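You operate a simulated robot arm through the tools that you are given. There is no shell and no other tool.

Carry out the task below with a simulated robot arm. There is one attempt and no reset: what you move stays moved.

JOB
Wind the yellow lead onto the green reel and lock the winder.
Fine: fit the reel on the winder first; the plug goes in its clip; wind the whole lead.

The check looks at the end state, three seconds after you hand in, the way a careful person would. Anything else that was tipped, shoved, dropped, spilled or broken makes it a failure.

ROBOT AND FRAMES
A 6-joint arm with a two-finger gripper, fixed in place. Base frame: the origin is at the foot of the arm, x ahead of it, y to its left, z up. Units: m, rad, N and s.
Its first joint turns from -2.897 to 2.897 rad. Payload 2.45 kg.
The TCP is the grasp point between the finger pads, 0.02 m short of the fingertips. In the tool frame z runs along the fingers and y along their closing line. Largest opening 0.14 m; the body of the gripper starts 0.168 m behind the TCP.
Orientation is that of the tool frame in the base frame, as a unit quaternion [x, y, z, w]. With the fingers straight down and closing along the base's y, the tool's x points along the base's -x, its y along +y and its z along -z.

CONTROLS
- The arm moves only by the tool jog_arm. Its argument "deltas" is a list of rows, each a list of 7 numbers: the shift along the tool's x, y, z in m, then the turn, a rotation vector about the tool's x, y, z in rad, then the opening, from 0 (shut) to 1 (fully open). In form: [[dx, dy, dz, rx, ry, rz, gripper], ...]. A call has 1 to 20 rows; each row is the pose to reach, as a shift and turn from the pose commanded when the call began, along the tool's axes at that moment. Rows are played at 5 a second. More than 0.05 m and 0.15 rad between two rows, or a gripper value outside its range, and nothing of the call is played. Where a pose cannot be reached the arm comes as near as it can. A force on the tool above 90 N (or 10 N above the force at the start of the call, whichever is more), or a blocked arm, ends the call early, and 0.2 s more pass. Each finger travels about 0.045 m/s and halts on what it meets, pressing with about 20 N; the grip force reading is that of the motor and also rises with nothing between the fingers. The clock runs only during rows and for 0.2 s after the last one: add rows that repeat a pose to give the fingers time. It gives the time, the measured TCP pose, the force on the tool (base axes), the opening and the grip force at its end, in the units of the frame above (readings bear some noise), with the torque about the TCP (base axes, N m) and any sound that the robot's microphone picked up, and new pictures: "show" is both (left out), scene, wrist or none.
- Cameras (640 x 400 px; columns grow to the right, rows downward): "scene" is fixed at [0.0572, 0.6516, 1.5432]; the picture's right is [-0.21, -0.98, 0.00], its down [-0.70, 0.15, -0.70] and it looks along [0.69, -0.14, -0.71] (base axes); focal length 317 px, centre (320, 200). "wrist" rides on the gripper at [0.078, 0.011, -0.209] in the tool frame; the picture's right is [-0.14, 0.99, 0.00], its down [-0.92, -0.13, -0.37] and it looks along [-0.37, -0.05, 0.93] (tool axes); focal length 280 px, centre (320, 200). There is no depth. A picture from a camera that has moved, and an enlarged one, comes with that camera's place and axes in the base frame and with its lens. The place of the scene camera against the robot may be out by one fixed shift of up to 0.012 m in any direction.
- close_up(camera, box): a new picture of the part [left, top, right, bottom] of that camera's present view, enlarged. It takes no simulated time.
- finish_job(): hands the job in; it is judged then, once.

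Places have to be worked out from the pictures, the camera data and where the tool is seen. Open the gripper and draw the arm clear of the work before you hand the job in, unless the task says otherwise.

The tools are called after "Emit:" as a command line: name --pt "numbers of a row" for each row, then --argument value for the rest, lists and objects as JSON in quotes. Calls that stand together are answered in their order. jog_arm: Moves the arm, as the interface text tells. Its arguments: {"type":"object","properties":{"deltas":{"type":"array"},"show":{"type":"string","enum":["both","scene","wrist","none"]}},"required":["deltas"]} The other tools are called the same way: close_up (camera, box) takes an enlarged picture of a part of a camera's view; finish_job () hands the job in.

At the start:

```text
t: 0.0
position: [0.585, 0.4707, 1.1969]
tcp_rot: [0.0, 1.0, 0.0, 0.0]
wrist_force: [-0.2, 0.7, -0.5]
wrist_torque: [0.0, 0.01, 0.01]
finger_gap: 0.14
gripper_force: 0.0
```

scene: 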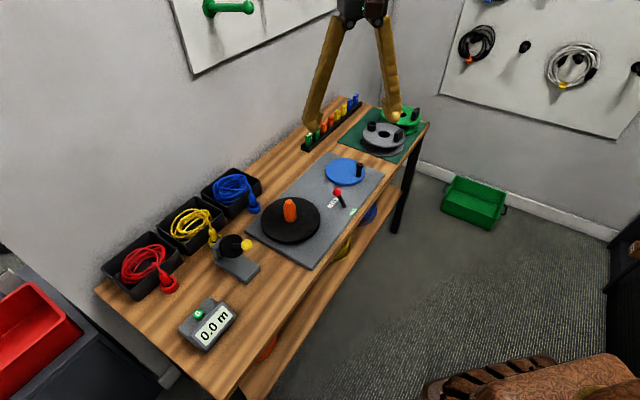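
wrist: 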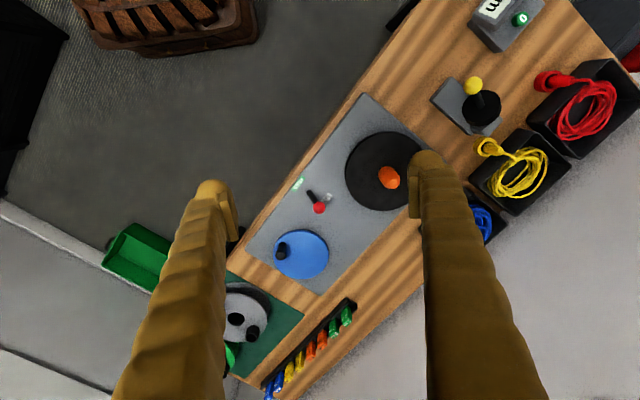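

The scene shows a bench with a winder plate (black turntable with an orange part, blue crank disc, red lever), lead trays, a meter, a guide with a yellow knob, and reels on a green mat. I'll enlarge several parts before moving.

Emit:
close_up --camera "scene" --box '[240, 140, 400, 270]'

Emit:
close_up --camera "scene" --box '[90, 160, 270, 360]'

Emit:
close_up --camera "scene" --box '[290, 80, 450, 180]'

Emit:
close_up --camera "wrist" --box '[230, 90, 450, 300]'

Emit:
close_up --camera "wrist" --box '[420, 0, 640, 240]'

```text
3.08 times, centred on (320, 205) of scene
camera zoom: at [0.0572, 0.6516, 1.5432], right [-0.21, -0.98, 0.0], down [-0.7, 0.15, -0.7], along [0.69, -0.14, -0.71], focal length 977 px, centre (320, 185)
```

zoom: 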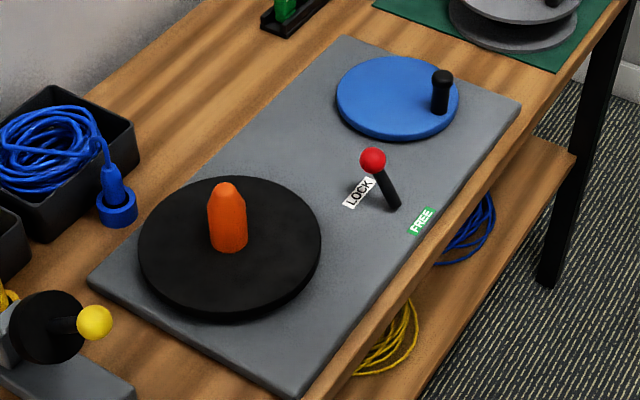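

```text
2.00 times, centred on (180, 260) of scene
camera zoom: at [0.0572, 0.6516, 1.5432], right [-0.21, -0.98, 0.0], down [-0.7, 0.15, -0.7], along [0.69, -0.14, -0.71], focal length 635 px, centre (600, 80)
```

zoom: 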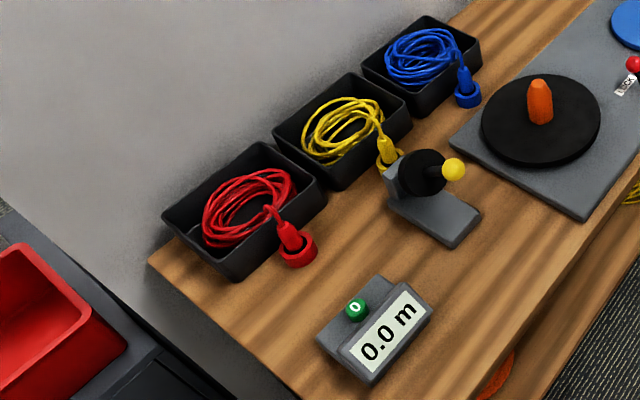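

```text
4.00 times, centred on (370, 130) of scene
camera zoom: at [0.0572, 0.6516, 1.5432], right [-0.21, -0.98, 0.0], down [-0.7, 0.15, -0.7], along [0.69, -0.14, -0.71], focal length 1270 px, centre (120, 480)
```

zoom: 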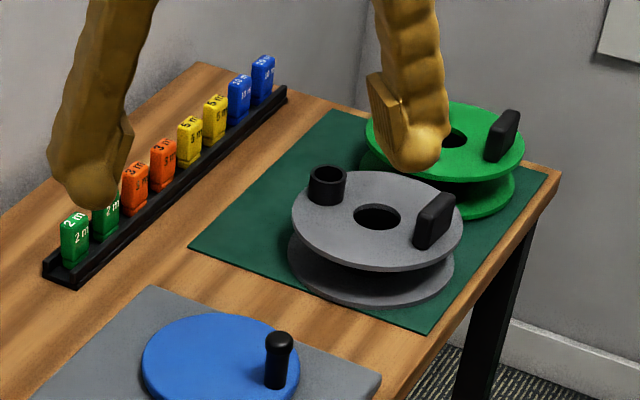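

```text
1.90 times, centred on (340, 195) of wrist
camera zoom: at [0.5079, 0.4815, 1.4074], right [0.14, 0.99, 0.0], down [0.92, -0.13, 0.37], along [0.37, -0.05, -0.93], focal length 534 px, centre (282, 210)
```

zoom: 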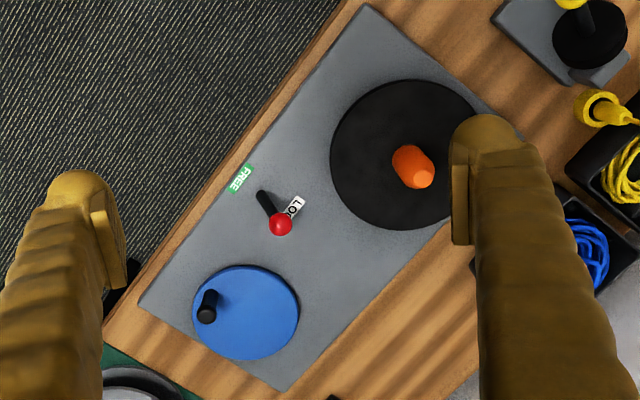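

```text
1.67 times, centred on (530, 120) of wrist
camera zoom: at [0.5079, 0.4815, 1.4074], right [0.14, 0.99, 0.0], down [0.92, -0.13, 0.37], along [0.37, -0.05, -0.93], focal length 467 px, centre (-30, 333)
```

zoom: 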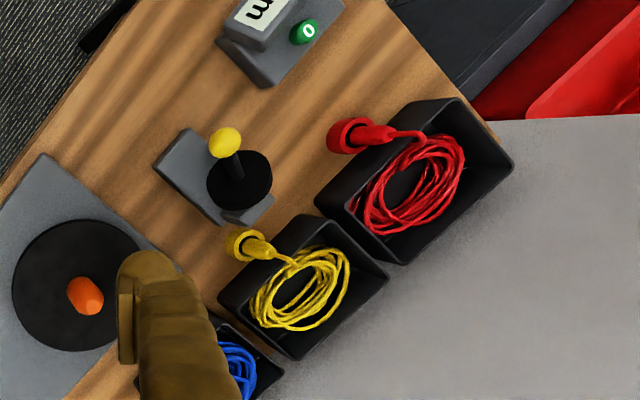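

The winder plate triangulates to about z≈0.81 with the spindle near (0.69, 0.60), and the reels are far off, near (1.04, 0.19) and (1.13, 0.06). I'll move up over toward the reels to view them better with the wrist camera.

Emit:
jog_arm --pt "-0.027 -0.034 0 0 0 0 1" --pt "-0.054 -0.068 0 0 0 0 1" --pt "-0.081 -0.102 0 0 0 0 1" --pt "-0.108 -0.136 0 0 0 0 1" --pt "-0.135 -0.17 0 0 0 0 1" --pt "-0.162 -0.204 0 0 0 0 1" --pt "-0.189 -0.238 0 0 0 0 1" --pt "-0.215 -0.27 0 0 0 0 1" --pt "-0.215 -0.27 0 0 0 0 1"

```text
t: 2.0
position: [0.8001, 0.201, 1.1973]
tcp_rot: [0.0, 1.0, 0.0, 0.0]
wrist_force: [-0.8, 0.6, -0.7]
wrist_torque: [0.05, -0.02, 0.03]
finger_gap: 0.1398
gripper_force: 0.1
camera wrist: at [0.7233, 0.2118, 1.4076], right [0.14, 0.99, 0.0], down [0.92, -0.13, 0.37], along [0.37, -0.05, -0.93], focal length 280 px, centre (320, 200)
```

scene: 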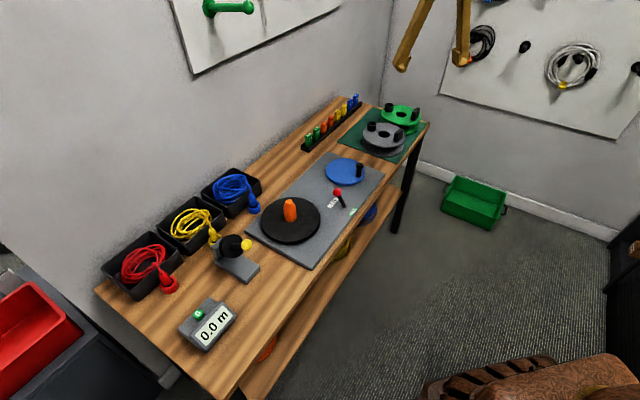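
wrist: 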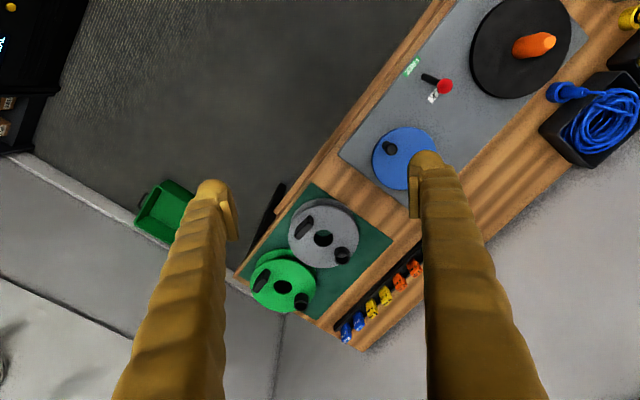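

The green reel's hub sits near (1.14, 0.065) and the grey one near (1.04, 0.17), top at z≈0.85. I'll enlarge the wrist view of the reels and the scene view of the winder and meter.

Emit:
close_up --camera "wrist" --box '[220, 170, 400, 350]'

Emit:
close_up --camera "scene" --box '[330, 85, 440, 165]'

Emit:
close_up --camera "scene" --box '[150, 195, 280, 300]'

Emit:
close_up --camera "wrist" --box '[350, 0, 600, 200]'

```text
2.22 times, centred on (310, 260) of wrist
camera zoom: at [0.7233, 0.2118, 1.4076], right [0.14, 0.99, 0.0], down [0.92, -0.13, 0.37], along [0.37, -0.05, -0.93], focal length 623 px, centre (342, 67)
```

zoom: 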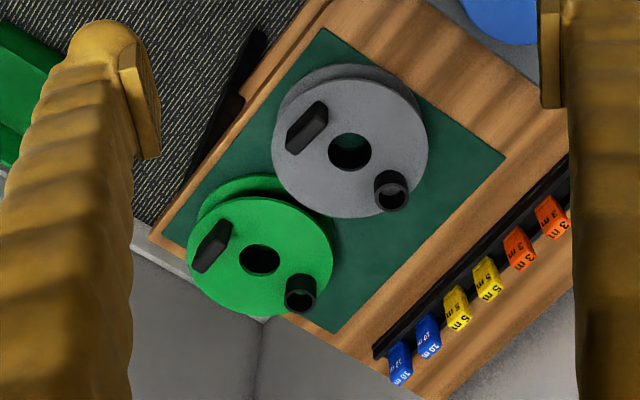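

```text
5.00 times, centred on (385, 125) of scene
camera zoom: at [0.0572, 0.6516, 1.5432], right [-0.21, -0.98, 0.0], down [-0.7, 0.15, -0.7], along [0.69, -0.14, -0.71], focal length 1587 px, centre (-5, 575)
```

zoom: 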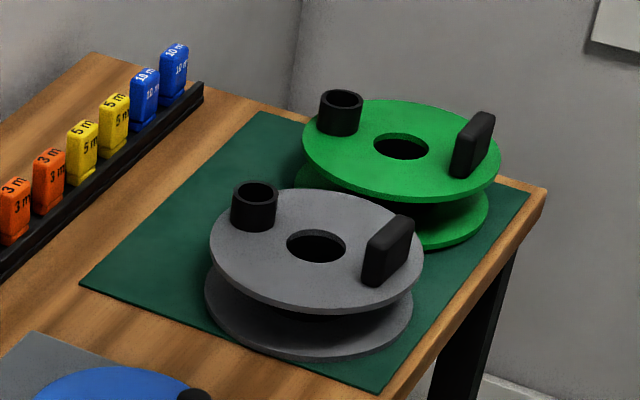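

```text
3.81 times, centred on (215, 248) of scene
camera zoom: at [0.0572, 0.6516, 1.5432], right [-0.21, -0.98, 0.0], down [-0.7, 0.15, -0.7], along [0.69, -0.14, -0.71], focal length 1209 px, centre (720, 19)
```

zoom: 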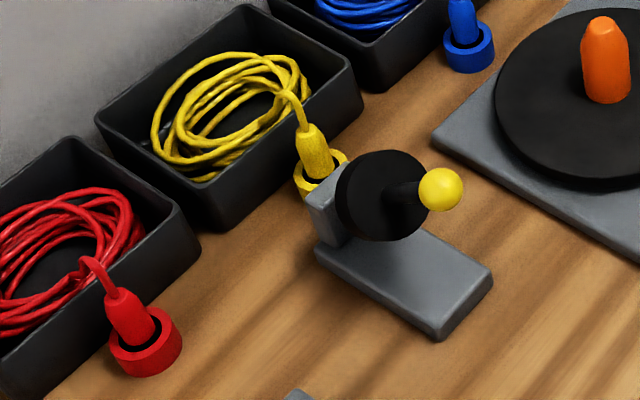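

```text
2.00 times, centred on (475, 100) of wrist
camera zoom: at [0.7233, 0.2118, 1.4076], right [0.14, 0.99, 0.0], down [0.92, -0.13, 0.37], along [0.37, -0.05, -0.93], focal length 561 px, centre (10, 400)
```

zoom: 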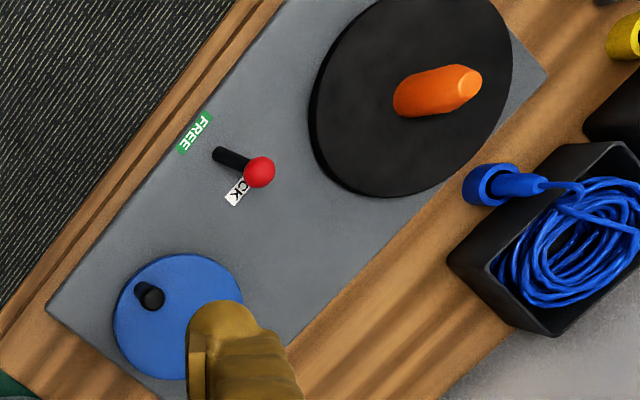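

The reels have a black paddle handle on the front side and a plug cup on the back. I'll test whether the arm can reach out over the green reel, staying high.

Emit:
jog_arm --pt "-0.045 -0.02 0.01 0 0 0 1" --pt "-0.09 -0.045 0.02 0 0 0 1" --pt "-0.135 -0.07 0.03 0 0 0 1" --pt "-0.18 -0.09 0.04 0 0 0 1" --pt "-0.22 -0.115 0.05 0 0 0 1" --pt "-0.26 -0.14 0.06 0 0 0 1" --pt "-0.3 -0.16 0.07 0 0 0 1" --pt "-0.3 -0.16 0.07 0 0 0 1" --pt "-0.3 -0.16 0.07 0 0 0 1"

```text
refused: row 1 steps farther than a row can; nothing moved
```

The first row was slightly over the step limit; I'll use smaller steps.

Emit:
jog_arm --pt "-0.04 -0.02 0.01 0 0 0 1" --pt "-0.08 -0.04 0.02 0 0 0 1" --pt "-0.12 -0.06 0.03 0 0 0 1" --pt "-0.16 -0.08 0.04 0 0 0 1" --pt "-0.2 -0.1 0.05 0 0 0 1" --pt "-0.24 -0.12 0.06 0 0 0 1" --pt "-0.28 -0.14 0.07 0 0 0 1" --pt "-0.3 -0.16 0.07 0 0 0 1" --pt "-0.3 -0.16 0.07 0 0 0 1"

```text
t: 4.0
position: [1.1007, 0.0394, 1.1278]
tcp_rot: [0.0, 1.0, 0.0, 0.0]
wrist_force: [-0.1, -0.3, 0.1]
wrist_torque: [-0.02, -0.01, 0.02]
finger_gap: 0.1399
gripper_force: 0.1
camera wrist: at [1.0242, 0.0513, 1.3376], right [0.14, 0.99, 0.0], down [0.92, -0.13, 0.37], along [0.37, -0.05, -0.93], focal length 280 px, centre (320, 200)
```

scene: 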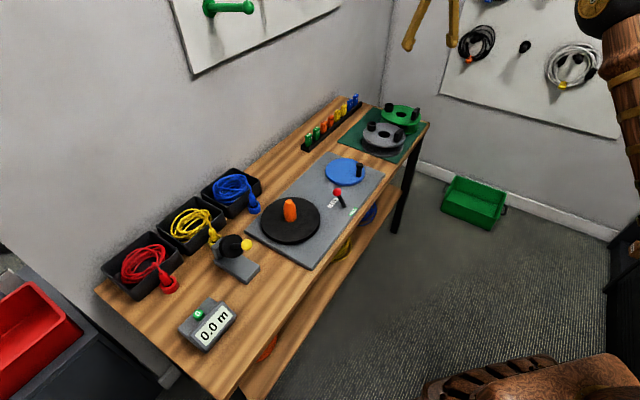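
wrist: 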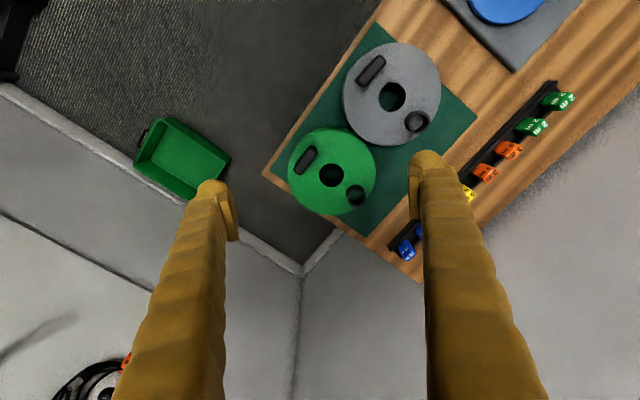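

The arm can reach out at r≈1.10. I'll enlarge the wrist view for precise measurement.

Emit:
close_up --camera "wrist" --box '[250, 10, 490, 250]'

Emit:
close_up --camera "scene" --box '[370, 90, 430, 140]'

```text
1.67 times, centred on (370, 130) of wrist
camera zoom: at [1.0242, 0.0513, 1.3376], right [0.14, 0.99, 0.0], down [0.92, -0.13, 0.37], along [0.37, -0.05, -0.93], focal length 467 px, centre (237, 317)
```

zoom: 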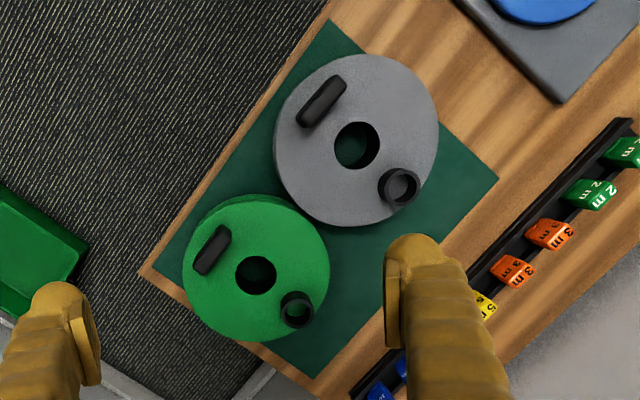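

```text
8.00 times, centred on (400, 115) of scene
camera zoom: at [0.0572, 0.6516, 1.5432], right [-0.21, -0.98, 0.0], down [-0.7, 0.15, -0.7], along [0.69, -0.14, -0.71], focal length 2539 px, centre (-320, 880)
```

zoom: 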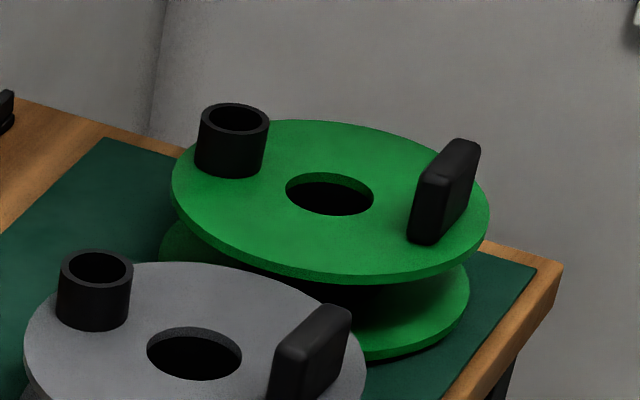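

Triangulating: green reel hub ≈(1.182, 0.051), paddle ≈(1.138, 0.009, z≈0.846), cup ≈(1.227, 0.094), flange top ≈0.82. I'll yaw the gripper to close across the paddle (closing line at about 44°) and lower a bit to test the reach.

Emit:
jog_arm --pt "-0.005 -0.004 0.02 0 0 0.134 1" --pt "-0.01 -0.008 0.04 0 0 0.268 1" --pt "-0.015 -0.012 0.06 0 0 0.402 1" --pt "-0.02 -0.016 0.08 0 0 0.537 1" --pt "-0.025 -0.02 0.1 0 0 0.671 1" --pt "-0.03 -0.025 0.12 0 0 0.806 1" --pt "-0.03 -0.025 0.128 0 0 0.806 1" --pt "-0.03 -0.025 0.128 0 0 0.806 1"

```text
t: 5.8
position: [1.1306, 0.0153, 0.9989]
tcp_rot: [0.392, 0.92, 0.001, 0.0]
wrist_force: [0.3, -0.4, 0.7]
wrist_torque: [0.01, -0.03, -0.01]
finger_gap: 0.1399
gripper_force: 0.1
camera wrist: at [1.0847, 0.0789, 1.2088], right [0.81, 0.59, 0.0], down [0.55, -0.75, 0.37], along [0.22, -0.3, -0.93], focal length 280 px, centre (320, 200)
```

scene: 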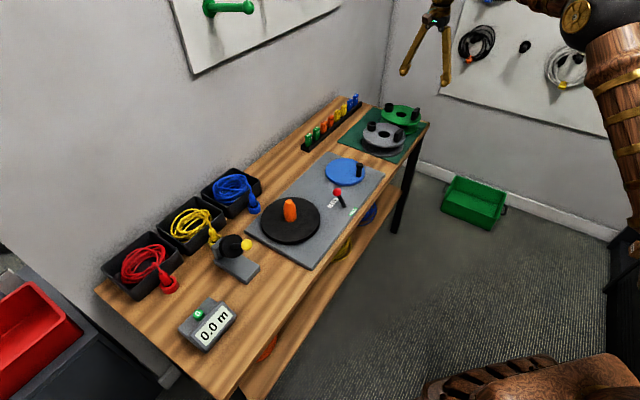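
wrist: 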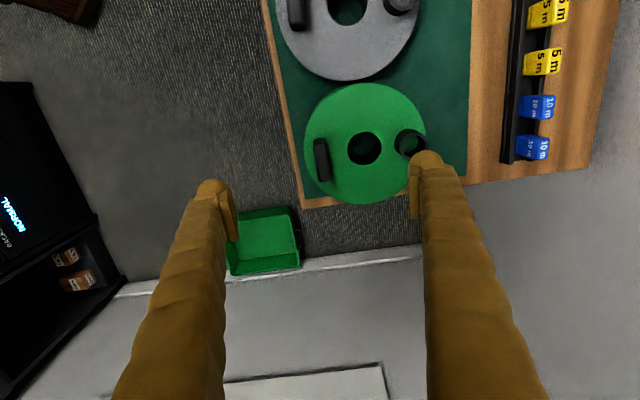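

The arm holds at r≈1.13, z≈1.0 and the paddle lines up with the fingers. I'll enlarge to fix the paddle's place relative to the tool.

Emit:
close_up --camera "wrist" --box '[260, 80, 460, 220]'

```text
2.86 times, centred on (360, 150) of wrist
camera zoom: at [1.0847, 0.0789, 1.2088], right [0.81, 0.59, 0.0], down [0.55, -0.75, 0.37], along [0.22, -0.3, -0.93], focal length 801 px, centre (206, 343)
```

zoom: 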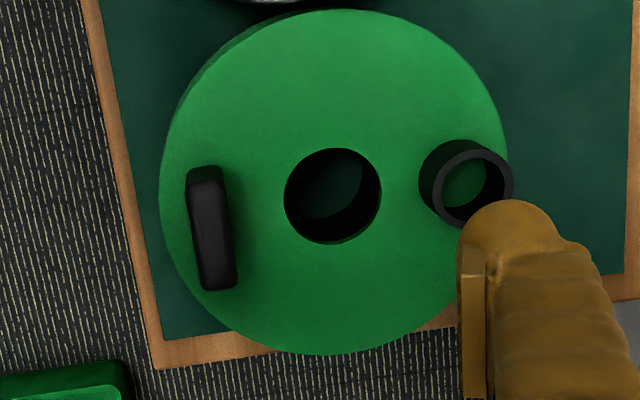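

Paddle top centre is about (1.1385, 0.009, 0.865), flange top ≈0.82, flange radius ≈0.084. I'll centre over the paddle, narrow the opening, and descend to z=0.90 to check the reach.

Emit:
jog_arm --pt "-0.005 0.001 0.03 0 0 0 0.6" --pt "-0.01 0.0013 0.06 0 0 0 0.5" --pt "-0.01 0.0013 0.08 0 0 0 0.5" --pt "-0.01 0.0013 0.099 0 0 0 0.5" --pt "-0.01 0.0013 0.099 0 0 0 0.5"

```text
t: 7.0
position: [1.1374, 0.0107, 0.9005]
tcp_rot: [0.392, 0.92, 0.0, 0.0]
wrist_force: [-1.0, -0.2, -0.5]
wrist_torque: [0.04, 0.0, -0.01]
finger_gap: 0.0699
gripper_force: 0.1
camera wrist: at [1.0919, 0.0733, 1.1101], right [0.81, 0.59, 0.0], down [0.55, -0.75, 0.37], along [0.22, -0.3, -0.93], focal length 280 px, centre (320, 200)
```

scene: 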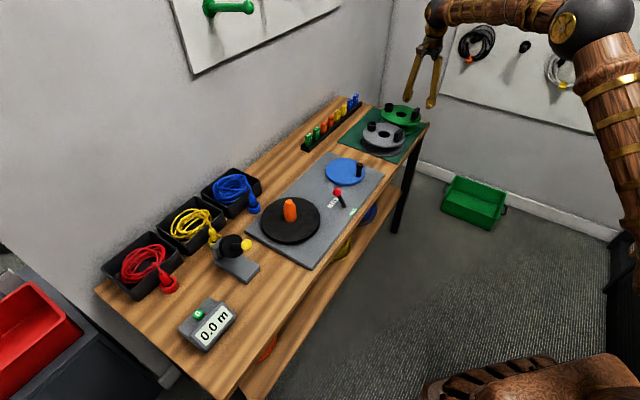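
wrist: 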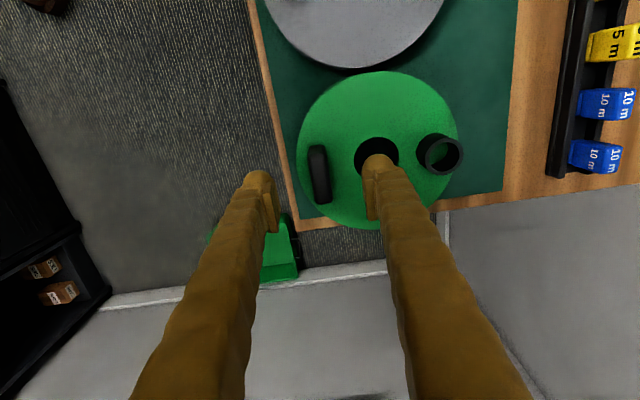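

Still on target at z=0.90. I'll enlarge to verify the paddle's position between the fingers.

Emit:
close_up --camera "wrist" --box '[240, 100, 440, 240]'

Emit:
close_up --camera "scene" --box '[380, 60, 450, 140]'

```text
2.86 times, centred on (340, 170) of wrist
camera zoom: at [1.0919, 0.0733, 1.1101], right [0.81, 0.59, 0.0], down [0.55, -0.75, 0.37], along [0.22, -0.3, -0.93], focal length 801 px, centre (263, 286)
```

zoom: 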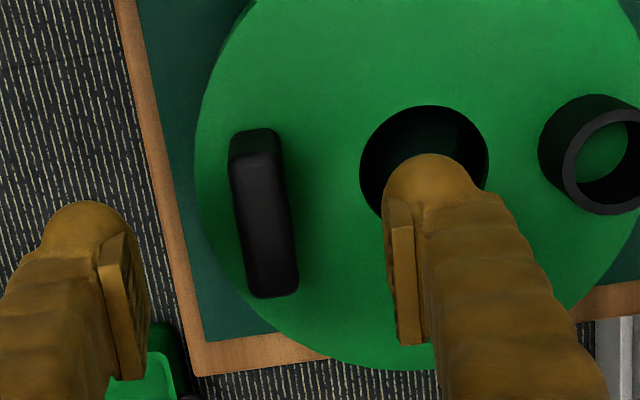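

```text
5.00 times, centred on (415, 100) of scene
camera zoom: at [0.0572, 0.6516, 1.5432], right [-0.21, -0.98, 0.0], down [-0.7, 0.15, -0.7], along [0.69, -0.14, -0.71], focal length 1587 px, centre (-155, 700)
```

zoom: 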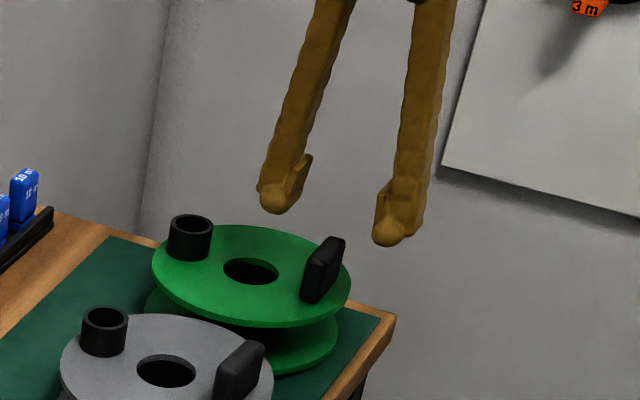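

The paddle is centred between the fingers. I'll descend to TCP z≈0.857 and look before closing.

Emit:
jog_arm --pt "0 0.001 0.015 0 0 0 0.5" --pt "0 0.001 0.03 0 0 0 0.5" --pt "0 0.001 0.043 0 0 0 0.5" --pt "0 0.001 0.043 0 0 0 0.5"

Emit:
close_up --camera "scene" --box '[380, 80, 440, 140]'

Emit:
close_up --camera "wrist" --box '[240, 100, 440, 240]'

```text
t: 8.0
position: [1.1385, 0.0103, 0.8588]
tcp_rot: [0.392, 0.92, 0.001, 0.0]
wrist_force: [0.9, -0.1, -0.2]
wrist_torque: [0.0, -0.01, 0.0]
finger_gap: 0.0698
gripper_force: 0.0
camera wrist: at [1.0935, 0.0745, 1.0686], right [0.81, 0.59, 0.0], down [0.55, -0.75, 0.37], along [0.22, -0.3, -0.93], focal length 280 px, centre (320, 200)
```

scene: 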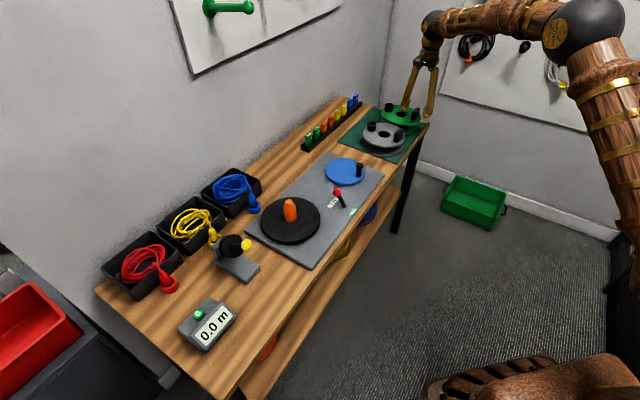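
wrist: 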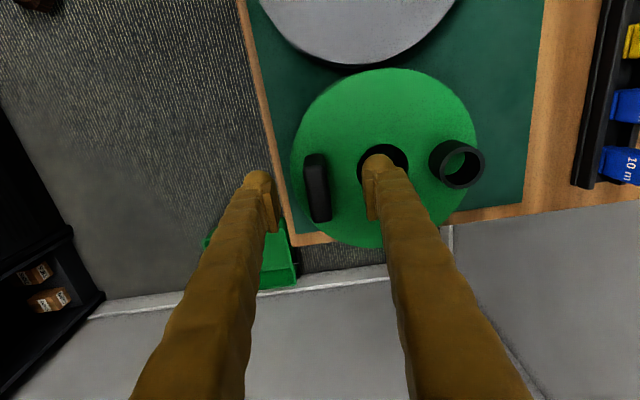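

```text
6.67 times, centred on (410, 110) of scene
camera zoom: at [0.0572, 0.6516, 1.5432], right [-0.21, -0.98, 0.0], down [-0.7, 0.15, -0.7], along [0.69, -0.14, -0.71], focal length 2116 px, centre (-280, 800)
```

zoom: 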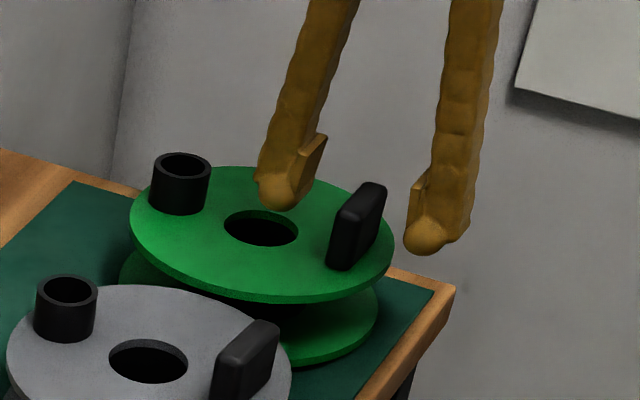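

```text
2.86 times, centred on (340, 170) of wrist
camera zoom: at [1.0935, 0.0745, 1.0686], right [0.81, 0.59, 0.0], down [0.55, -0.75, 0.37], along [0.22, -0.3, -0.93], focal length 801 px, centre (263, 286)
```

zoom: 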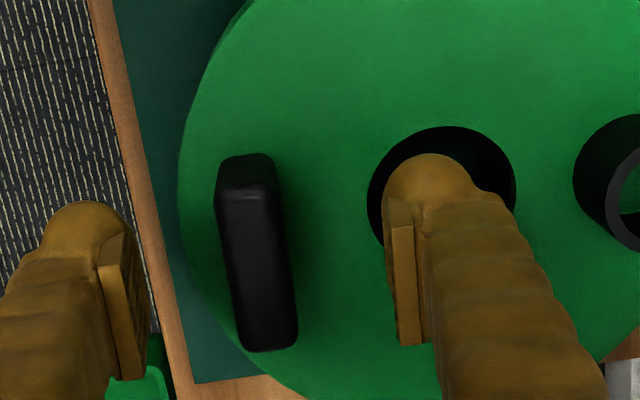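

The fingertips are at mid-height of the paddle, with the paddle about 1.5 mm off-centre. I'll go down 12 mm more, shift 1.5 mm, and close on the paddle.

Emit:
jog_arm --pt "0 -0.0015 0.006 0 0 0 0.5" --pt "0 -0.0015 0.012 0 0 0 0.5" --pt "0 -0.0015 0.012 0 0 0 0.3" --pt "0 -0.0015 0.012 0 0 0 0.2" --pt "0 -0.0015 0.012 0 0 0 0.0" --pt "0 -0.0015 0.012 0 0 0 0.0" --pt "0 -0.0015 0.012 0 0 0 0.0" --pt "0 -0.0015 0.012 0 0 0 0.0" --pt "0 -0.0015 0.012 0 0 0 0.0"

Emit:
close_up --camera "scene" --box '[380, 80, 440, 140]'

Emit:
close_up --camera "wrist" --box '[240, 100, 440, 240]'

```text
t: 10.0
position: [1.1379, 0.0104, 0.846]
tcp_rot: [0.391, 0.92, 0.0, 0.0]
wrist_force: [-0.6, 1.6, -0.4]
wrist_torque: [-0.01, 0.03, 0.08]
finger_gap: 0.0172
gripper_force: 20.1
camera wrist: at [1.0928, 0.0729, 1.0561], right [0.81, 0.59, 0.0], down [0.55, -0.75, 0.37], along [0.22, -0.3, -0.93], focal length 280 px, centre (320, 200)
```

scene: 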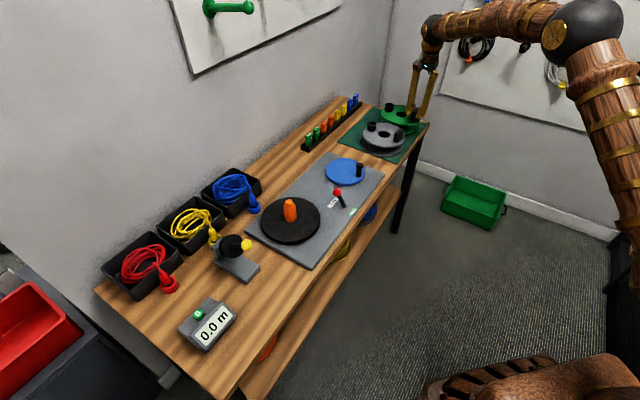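
wrist: 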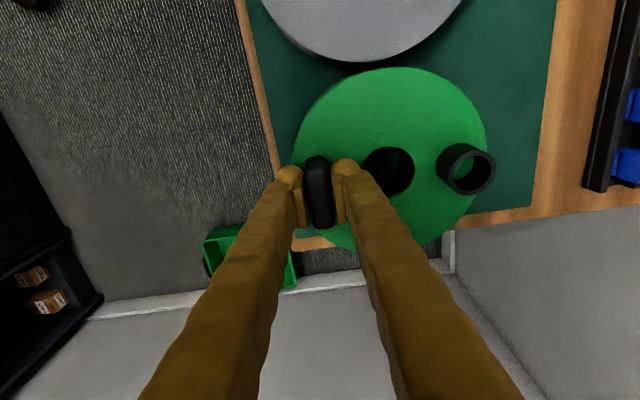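

```text
6.67 times, centred on (410, 110) of scene
camera zoom: at [0.0572, 0.6516, 1.5432], right [-0.21, -0.98, 0.0], down [-0.7, 0.15, -0.7], along [0.69, -0.14, -0.71], focal length 2116 px, centre (-280, 800)
```

zoom: 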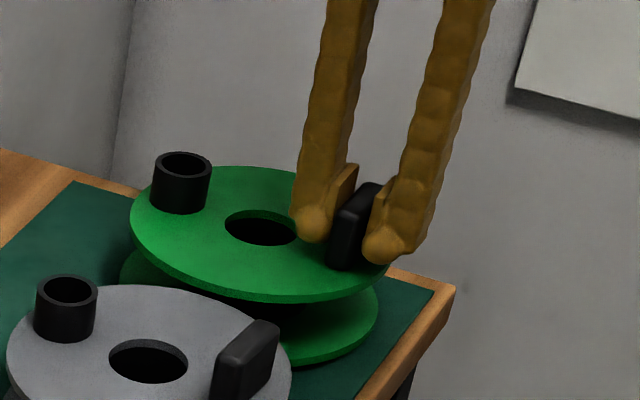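

```text
2.86 times, centred on (340, 170) of wrist
camera zoom: at [1.0928, 0.0729, 1.0561], right [0.81, 0.59, 0.0], down [0.55, -0.75, 0.37], along [0.22, -0.3, -0.93], focal length 801 px, centre (263, 286)
```

zoom: 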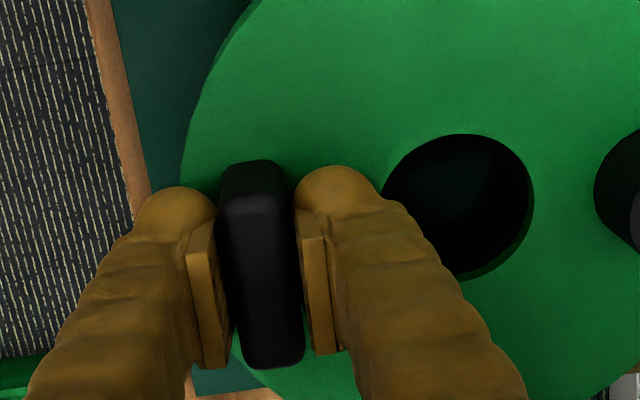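

Gripped: gap 0.0172 m with 20 N. I'll lift straight up slowly and check weight and tilt.

Emit:
jog_arm --pt "0 0 -0.01 0 0 0 0.0" --pt "0 0 -0.02 0 0 0 0.0" --pt "0 0 -0.04 0 0 0 0.0" --pt "0 0 -0.06 0 0 0 0.0" --pt "0 0 -0.08 0 0 0 0.0" --pt "0 0 -0.1 0 0 0 0.0" --pt "0 0 -0.12 0 0 0 0.0" --pt "0 0 -0.12 0 0 0 0.0"

Emit:
close_up --camera "scene" --box '[360, 50, 460, 150]'

```text
t: 11.8
position: [1.1371, 0.0084, 0.9654]
tcp_rot: [0.392, 0.92, 0.0, 0.0]
wrist_force: [0.3, 0.2, -2.7]
wrist_torque: [-0.08, 0.11, 0.02]
finger_gap: 0.0172
gripper_force: 20.0
camera wrist: at [1.0918, 0.0729, 1.1753], right [0.81, 0.59, 0.0], down [0.55, -0.75, 0.37], along [0.22, -0.3, -0.93], focal length 280 px, centre (320, 200)
```

scene: 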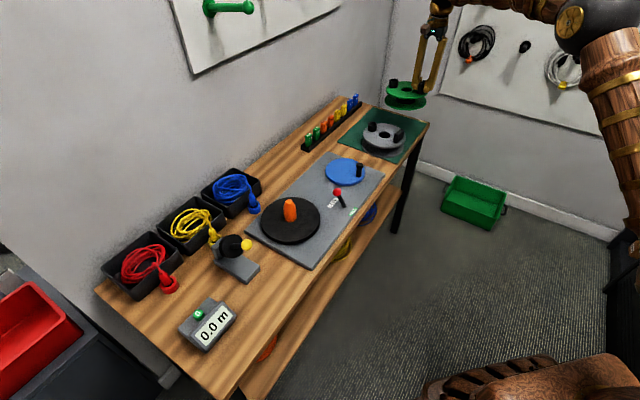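
wrist: 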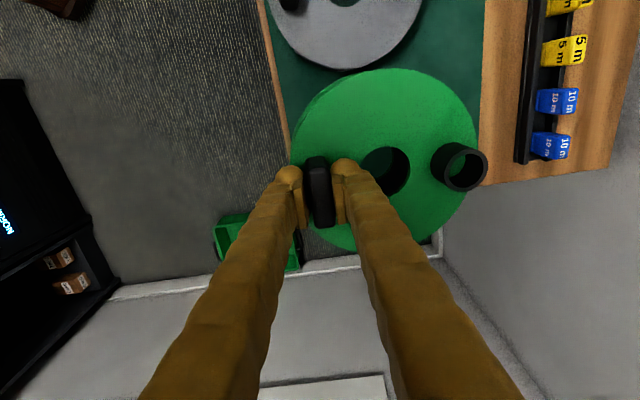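

```text
4.00 times, centred on (410, 100) of scene
camera zoom: at [0.0572, 0.6516, 1.5432], right [-0.21, -0.98, 0.0], down [-0.7, 0.15, -0.7], along [0.69, -0.14, -0.71], focal length 1270 px, centre (-40, 600)
```

zoom: 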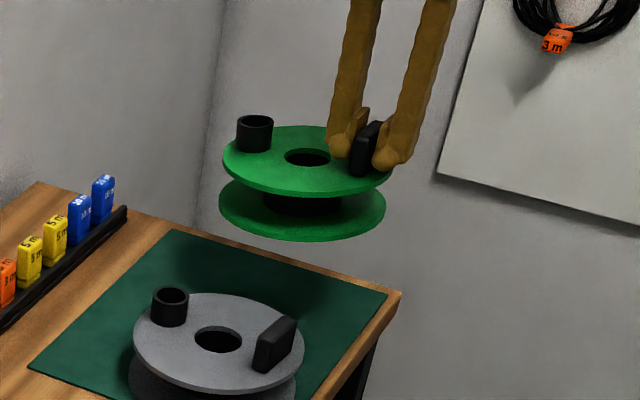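

The reel hangs level (about 0.28 kg) with the hub 60 mm from the TCP along the closing axis. I'll carry it high along the bench toward the winder spindle, stopping a little short to look.

Emit:
jog_arm --pt "0.01 0 -0.045 0 0 0 0" --pt "0.03 0.001 -0.085 0 0 0 0" --pt "0.07 0.003 -0.105 0 0 0 0" --pt "0.115 0.005 -0.105 0 0 0 0" --pt "0.16 0.007 -0.105 0 0 0 0" --pt "0.205 0.009 -0.105 0 0 0 0" --pt "0.25 0.011 -0.105 0 0 0 0" --pt "0.295 0.013 -0.105 0 0 0 0" --pt "0.34 0.015 -0.105 0 0 0 0" --pt "0.385 0.017 -0.105 0 0 0 0" --pt "0.43 0.019 -0.105 0 0 0 0" --pt "0.475 0.02 -0.105 0 0 0 0" --pt "0.52 0.021 -0.105 0 0 0 0" --pt "0.56 0.022 -0.105 0 0 0 0" --pt "0.59 0.023 -0.105 0 0 0 0" --pt "0.62 0.024 -0.105 0 0 0 0" --pt "0.64 0.024 -0.105 0 0 0 0" --pt "0.64 0.024 -0.105 0 0 0 0"

```text
t: 15.6
position: [0.7132, 0.4874, 1.0697]
tcp_rot: [0.392, 0.92, 0.0, -0.001]
wrist_force: [0.1, -0.2, -3.0]
wrist_torque: [-0.08, 0.09, -0.01]
finger_gap: 0.0173
gripper_force: 20.7
camera wrist: at [0.6665, 0.5512, 1.2806], right [0.81, 0.59, 0.0], down [0.55, -0.75, 0.37], along [0.22, -0.3, -0.93], focal length 280 px, centre (320, 200)
```

scene: 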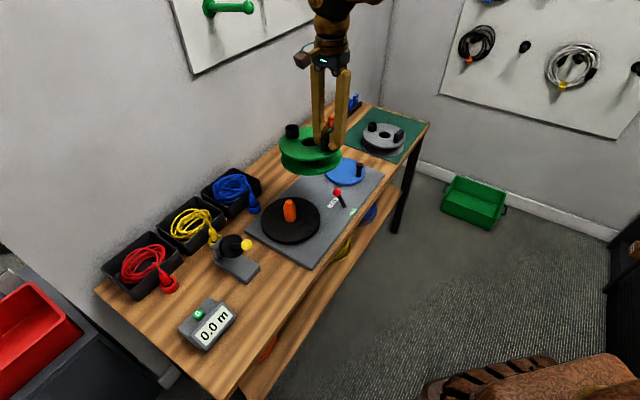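
wrist: 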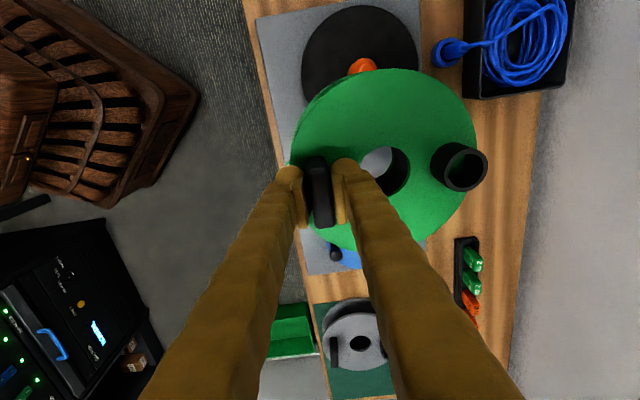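

The spindle and turntable are visible just beyond the reel. I'll zoom to measure them.

Emit:
close_up --camera "wrist" --box '[250, 0, 450, 130]'

Emit:
close_up --camera "scene" --box '[230, 110, 390, 280]'

```text
3.08 times, centred on (350, 65) of wrist
camera zoom: at [0.6665, 0.5512, 1.2806], right [0.81, 0.59, 0.0], down [0.55, -0.75, 0.37], along [0.22, -0.3, -0.93], focal length 863 px, centre (228, 615)
```

zoom: 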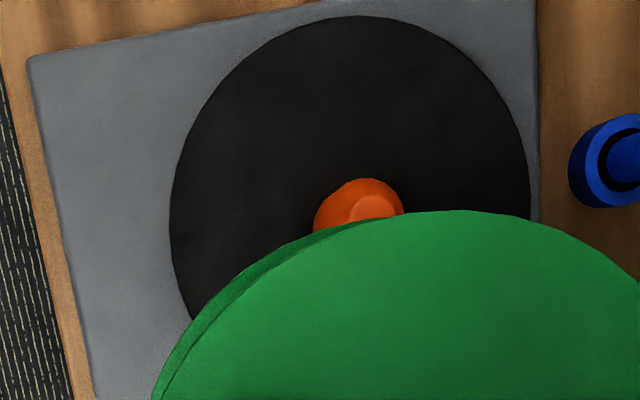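

```text
2.35 times, centred on (310, 195) of scene
camera zoom: at [0.0572, 0.6516, 1.5432], right [-0.21, -0.98, 0.0], down [-0.7, 0.15, -0.7], along [0.69, -0.14, -0.71], focal length 747 px, centre (344, 212)
```

zoom: 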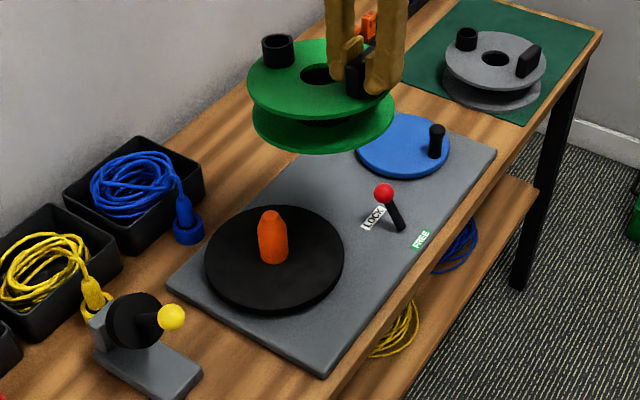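

Turntable centre works out to about (0.703, 0.599) and the spindle tip to about (0.700, 0.601). I'll bring the hub over (0.701, 0.600) at the same height and look through the hole.

Emit:
jog_arm --pt "0.03 0.003 0 0 0 0 0" --pt "0.06 0.006 0 0 0 0 0" --pt "0.0886 0.0088 0 0 0 0 0" --pt "0.0886 0.0088 0 0 0 0 0"

Emit:
close_up --camera "wrist" --box '[280, 60, 520, 260]'

Emit:
close_up --camera "scene" --box '[210, 120, 370, 280]'

```text
t: 16.6
position: [0.6575, 0.5581, 1.07]
tcp_rot: [0.392, 0.92, 0.0, -0.001]
wrist_force: [-0.3, -0.2, -1.5]
wrist_torque: [-0.1, 0.1, 0.04]
finger_gap: 0.0173
gripper_force: 20.0
camera wrist: at [0.6116, 0.6225, 1.2798], right [0.81, 0.59, 0.0], down [0.55, -0.75, 0.37], along [0.22, -0.3, -0.93], focal length 280 px, centre (320, 200)
```

scene: 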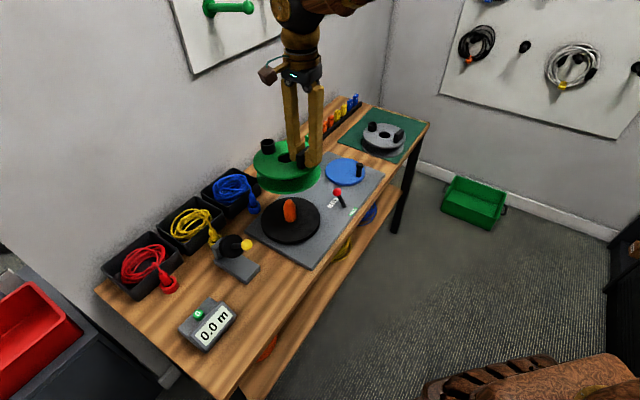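
wrist: 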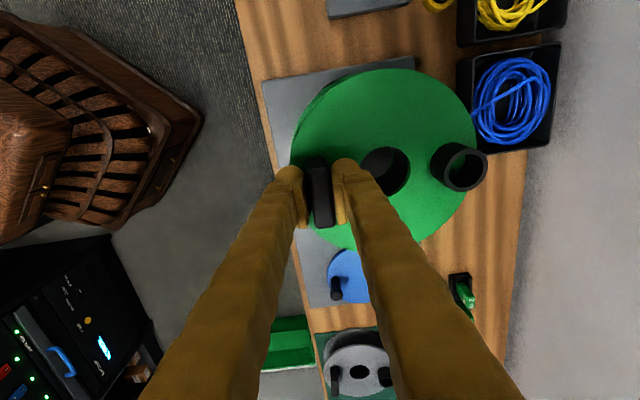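

```text
2.00 times, centred on (400, 160) of wrist
camera zoom: at [0.6116, 0.6225, 1.2798], right [0.81, 0.59, 0.0], down [0.55, -0.75, 0.37], along [0.22, -0.3, -0.93], focal length 561 px, centre (160, 280)
```

zoom: 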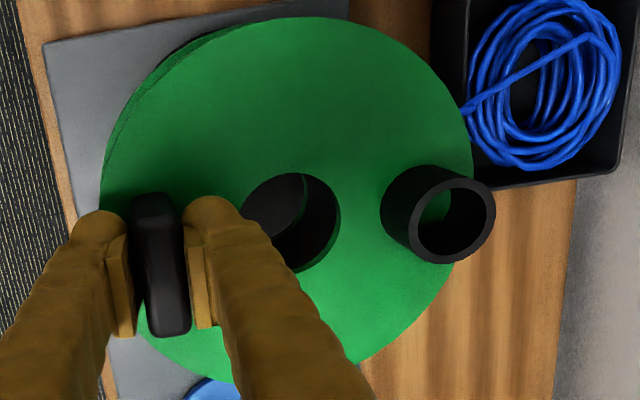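

```text
2.50 times, centred on (290, 200) of scene
camera zoom: at [0.0572, 0.6516, 1.5432], right [-0.21, -0.98, 0.0], down [-0.7, 0.15, -0.7], along [0.69, -0.14, -0.71], focal length 794 px, centre (395, 200)
```

zoom: 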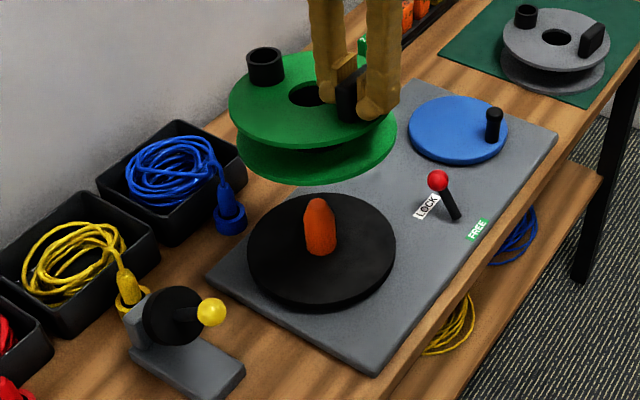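

From above, hub and spindle line up laterally in the scene view; combined estimates put the spindle at about (0.703, 0.602), tip z≈0.893, turntable top ≈0.803. I'll fine-shift and lower to just above the tip.

Emit:
jog_arm --pt "-0.0009 0.0028 0.02 0 0 0 0" --pt "-0.0009 0.0028 0.045 0 0 0 0" --pt "-0.0009 0.0028 0.07 0 0 0 0" --pt "-0.0009 0.0028 0.07 0 0 0 0"

Emit:
close_up --camera "wrist" --box '[280, 60, 520, 260]'

Emit:
close_up --camera "scene" --box '[230, 140, 350, 270]'

```text
t: 17.6
position: [0.6608, 0.5589, 0.9992]
tcp_rot: [0.392, 0.92, 0.001, 0.0]
wrist_force: [-0.4, 1.1, -1.6]
wrist_torque: [-0.09, 0.12, 0.0]
finger_gap: 0.0171
gripper_force: 19.8
camera wrist: at [0.6143, 0.623, 1.2099], right [0.81, 0.59, 0.0], down [0.55, -0.75, 0.37], along [0.22, -0.3, -0.93], focal length 280 px, centre (320, 200)
```

scene: 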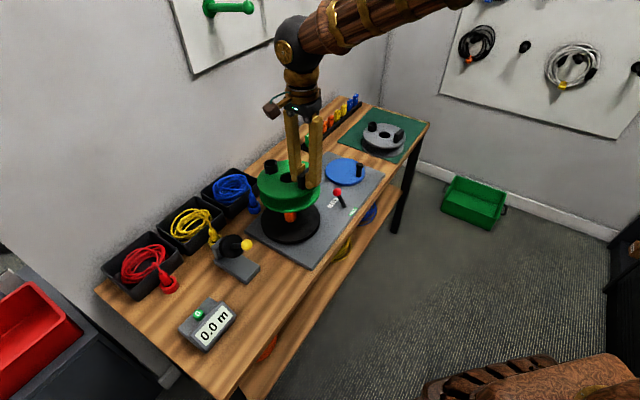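
wrist: 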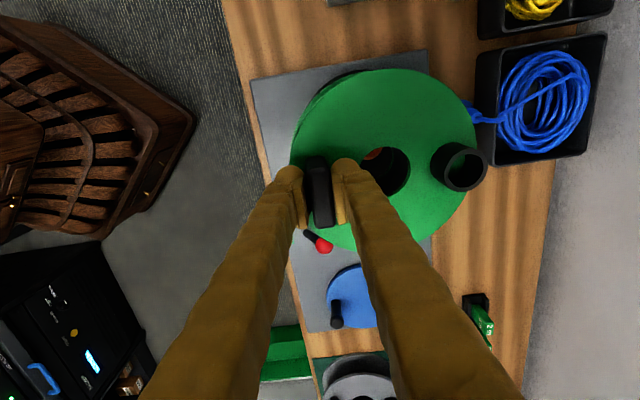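

```text
2.00 times, centred on (400, 160) of wrist
camera zoom: at [0.6143, 0.623, 1.2099], right [0.81, 0.59, 0.0], down [0.55, -0.75, 0.37], along [0.22, -0.3, -0.93], focal length 561 px, centre (160, 280)
```

zoom: 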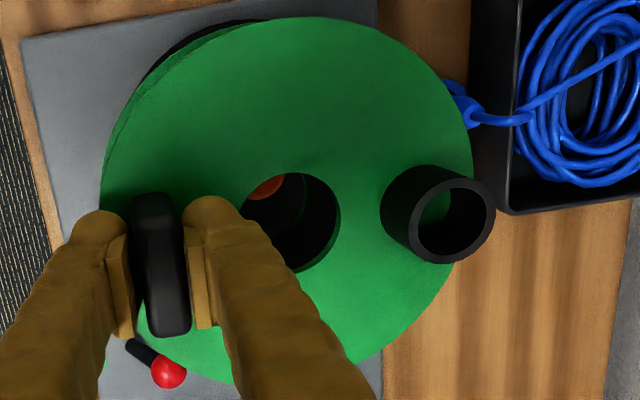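

```text
3.08 times, centred on (290, 205) of scene
camera zoom: at [0.0572, 0.6516, 1.5432], right [-0.21, -0.98, 0.0], down [-0.7, 0.15, -0.7], along [0.69, -0.14, -0.71], focal length 977 px, centre (412, 185)
```

zoom: 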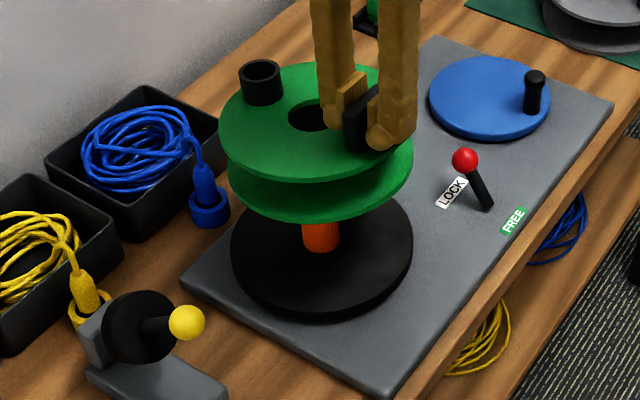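

The orange tip shows through the hole exactly where expected for good alignment. I'll lower in small steps, watching the force.

Emit:
jog_arm --pt "0 0 0.01 0 0 0 0" --pt "0 0 0.02 0 0 0 0" --pt "0 0 0.03 0 0 0 0" --pt "0 0 0.035 0 0 0 0"

Emit:
close_up --camera "wrist" --box '[280, 60, 520, 260]'

Emit:
close_up --camera "scene" --box '[230, 140, 350, 270]'

```text
t: 18.6
position: [0.6596, 0.5594, 0.9647]
tcp_rot: [0.392, 0.92, 0.001, 0.0]
wrist_force: [0.4, -0.5, -2.7]
wrist_torque: [-0.08, 0.14, 0.0]
finger_gap: 0.0173
gripper_force: 19.1
camera wrist: at [0.6147, 0.6229, 1.1754], right [0.81, 0.59, 0.0], down [0.55, -0.75, 0.37], along [0.22, -0.3, -0.93], focal length 280 px, centre (320, 200)
```

scene: 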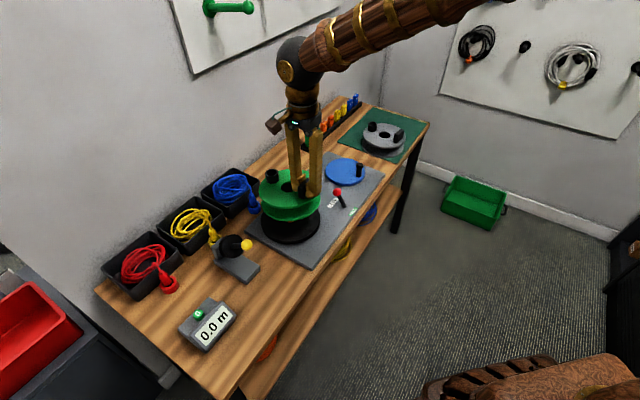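
wrist: 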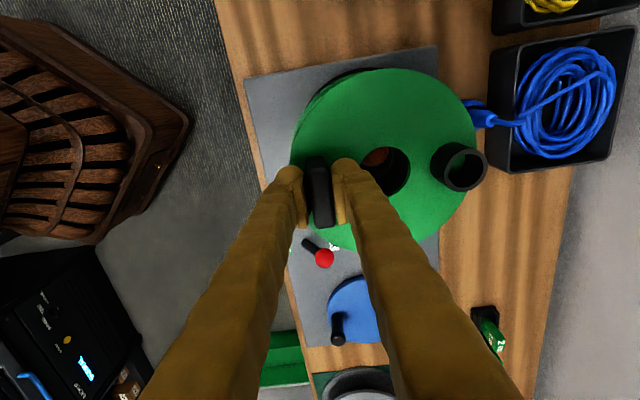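

```text
2.00 times, centred on (400, 160) of wrist
camera zoom: at [0.6147, 0.6229, 1.1754], right [0.81, 0.59, 0.0], down [0.55, -0.75, 0.37], along [0.22, -0.3, -0.93], focal length 561 px, centre (160, 280)
```

zoom: 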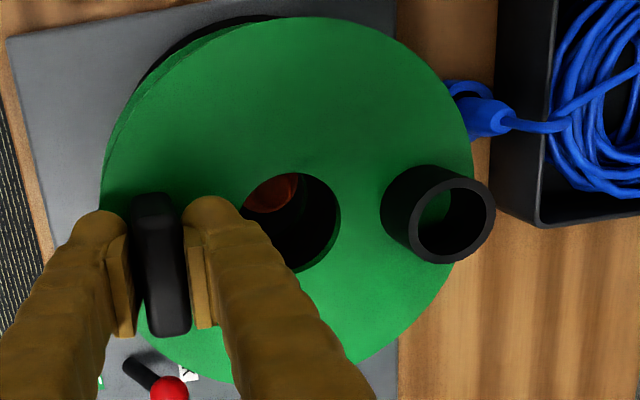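

```text
3.08 times, centred on (290, 205) of scene
camera zoom: at [0.0572, 0.6516, 1.5432], right [-0.21, -0.98, 0.0], down [-0.7, 0.15, -0.7], along [0.69, -0.14, -0.71], focal length 977 px, centre (412, 185)
```

zoom: 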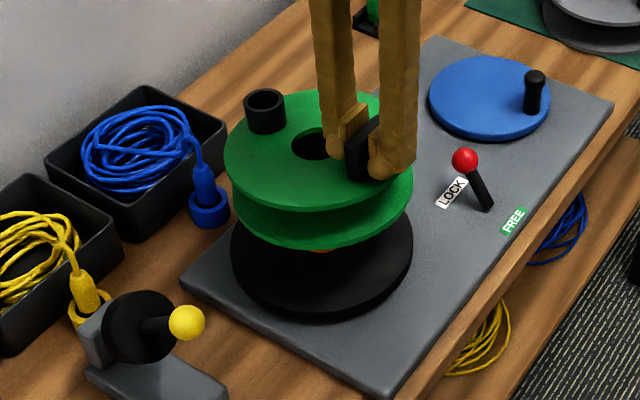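

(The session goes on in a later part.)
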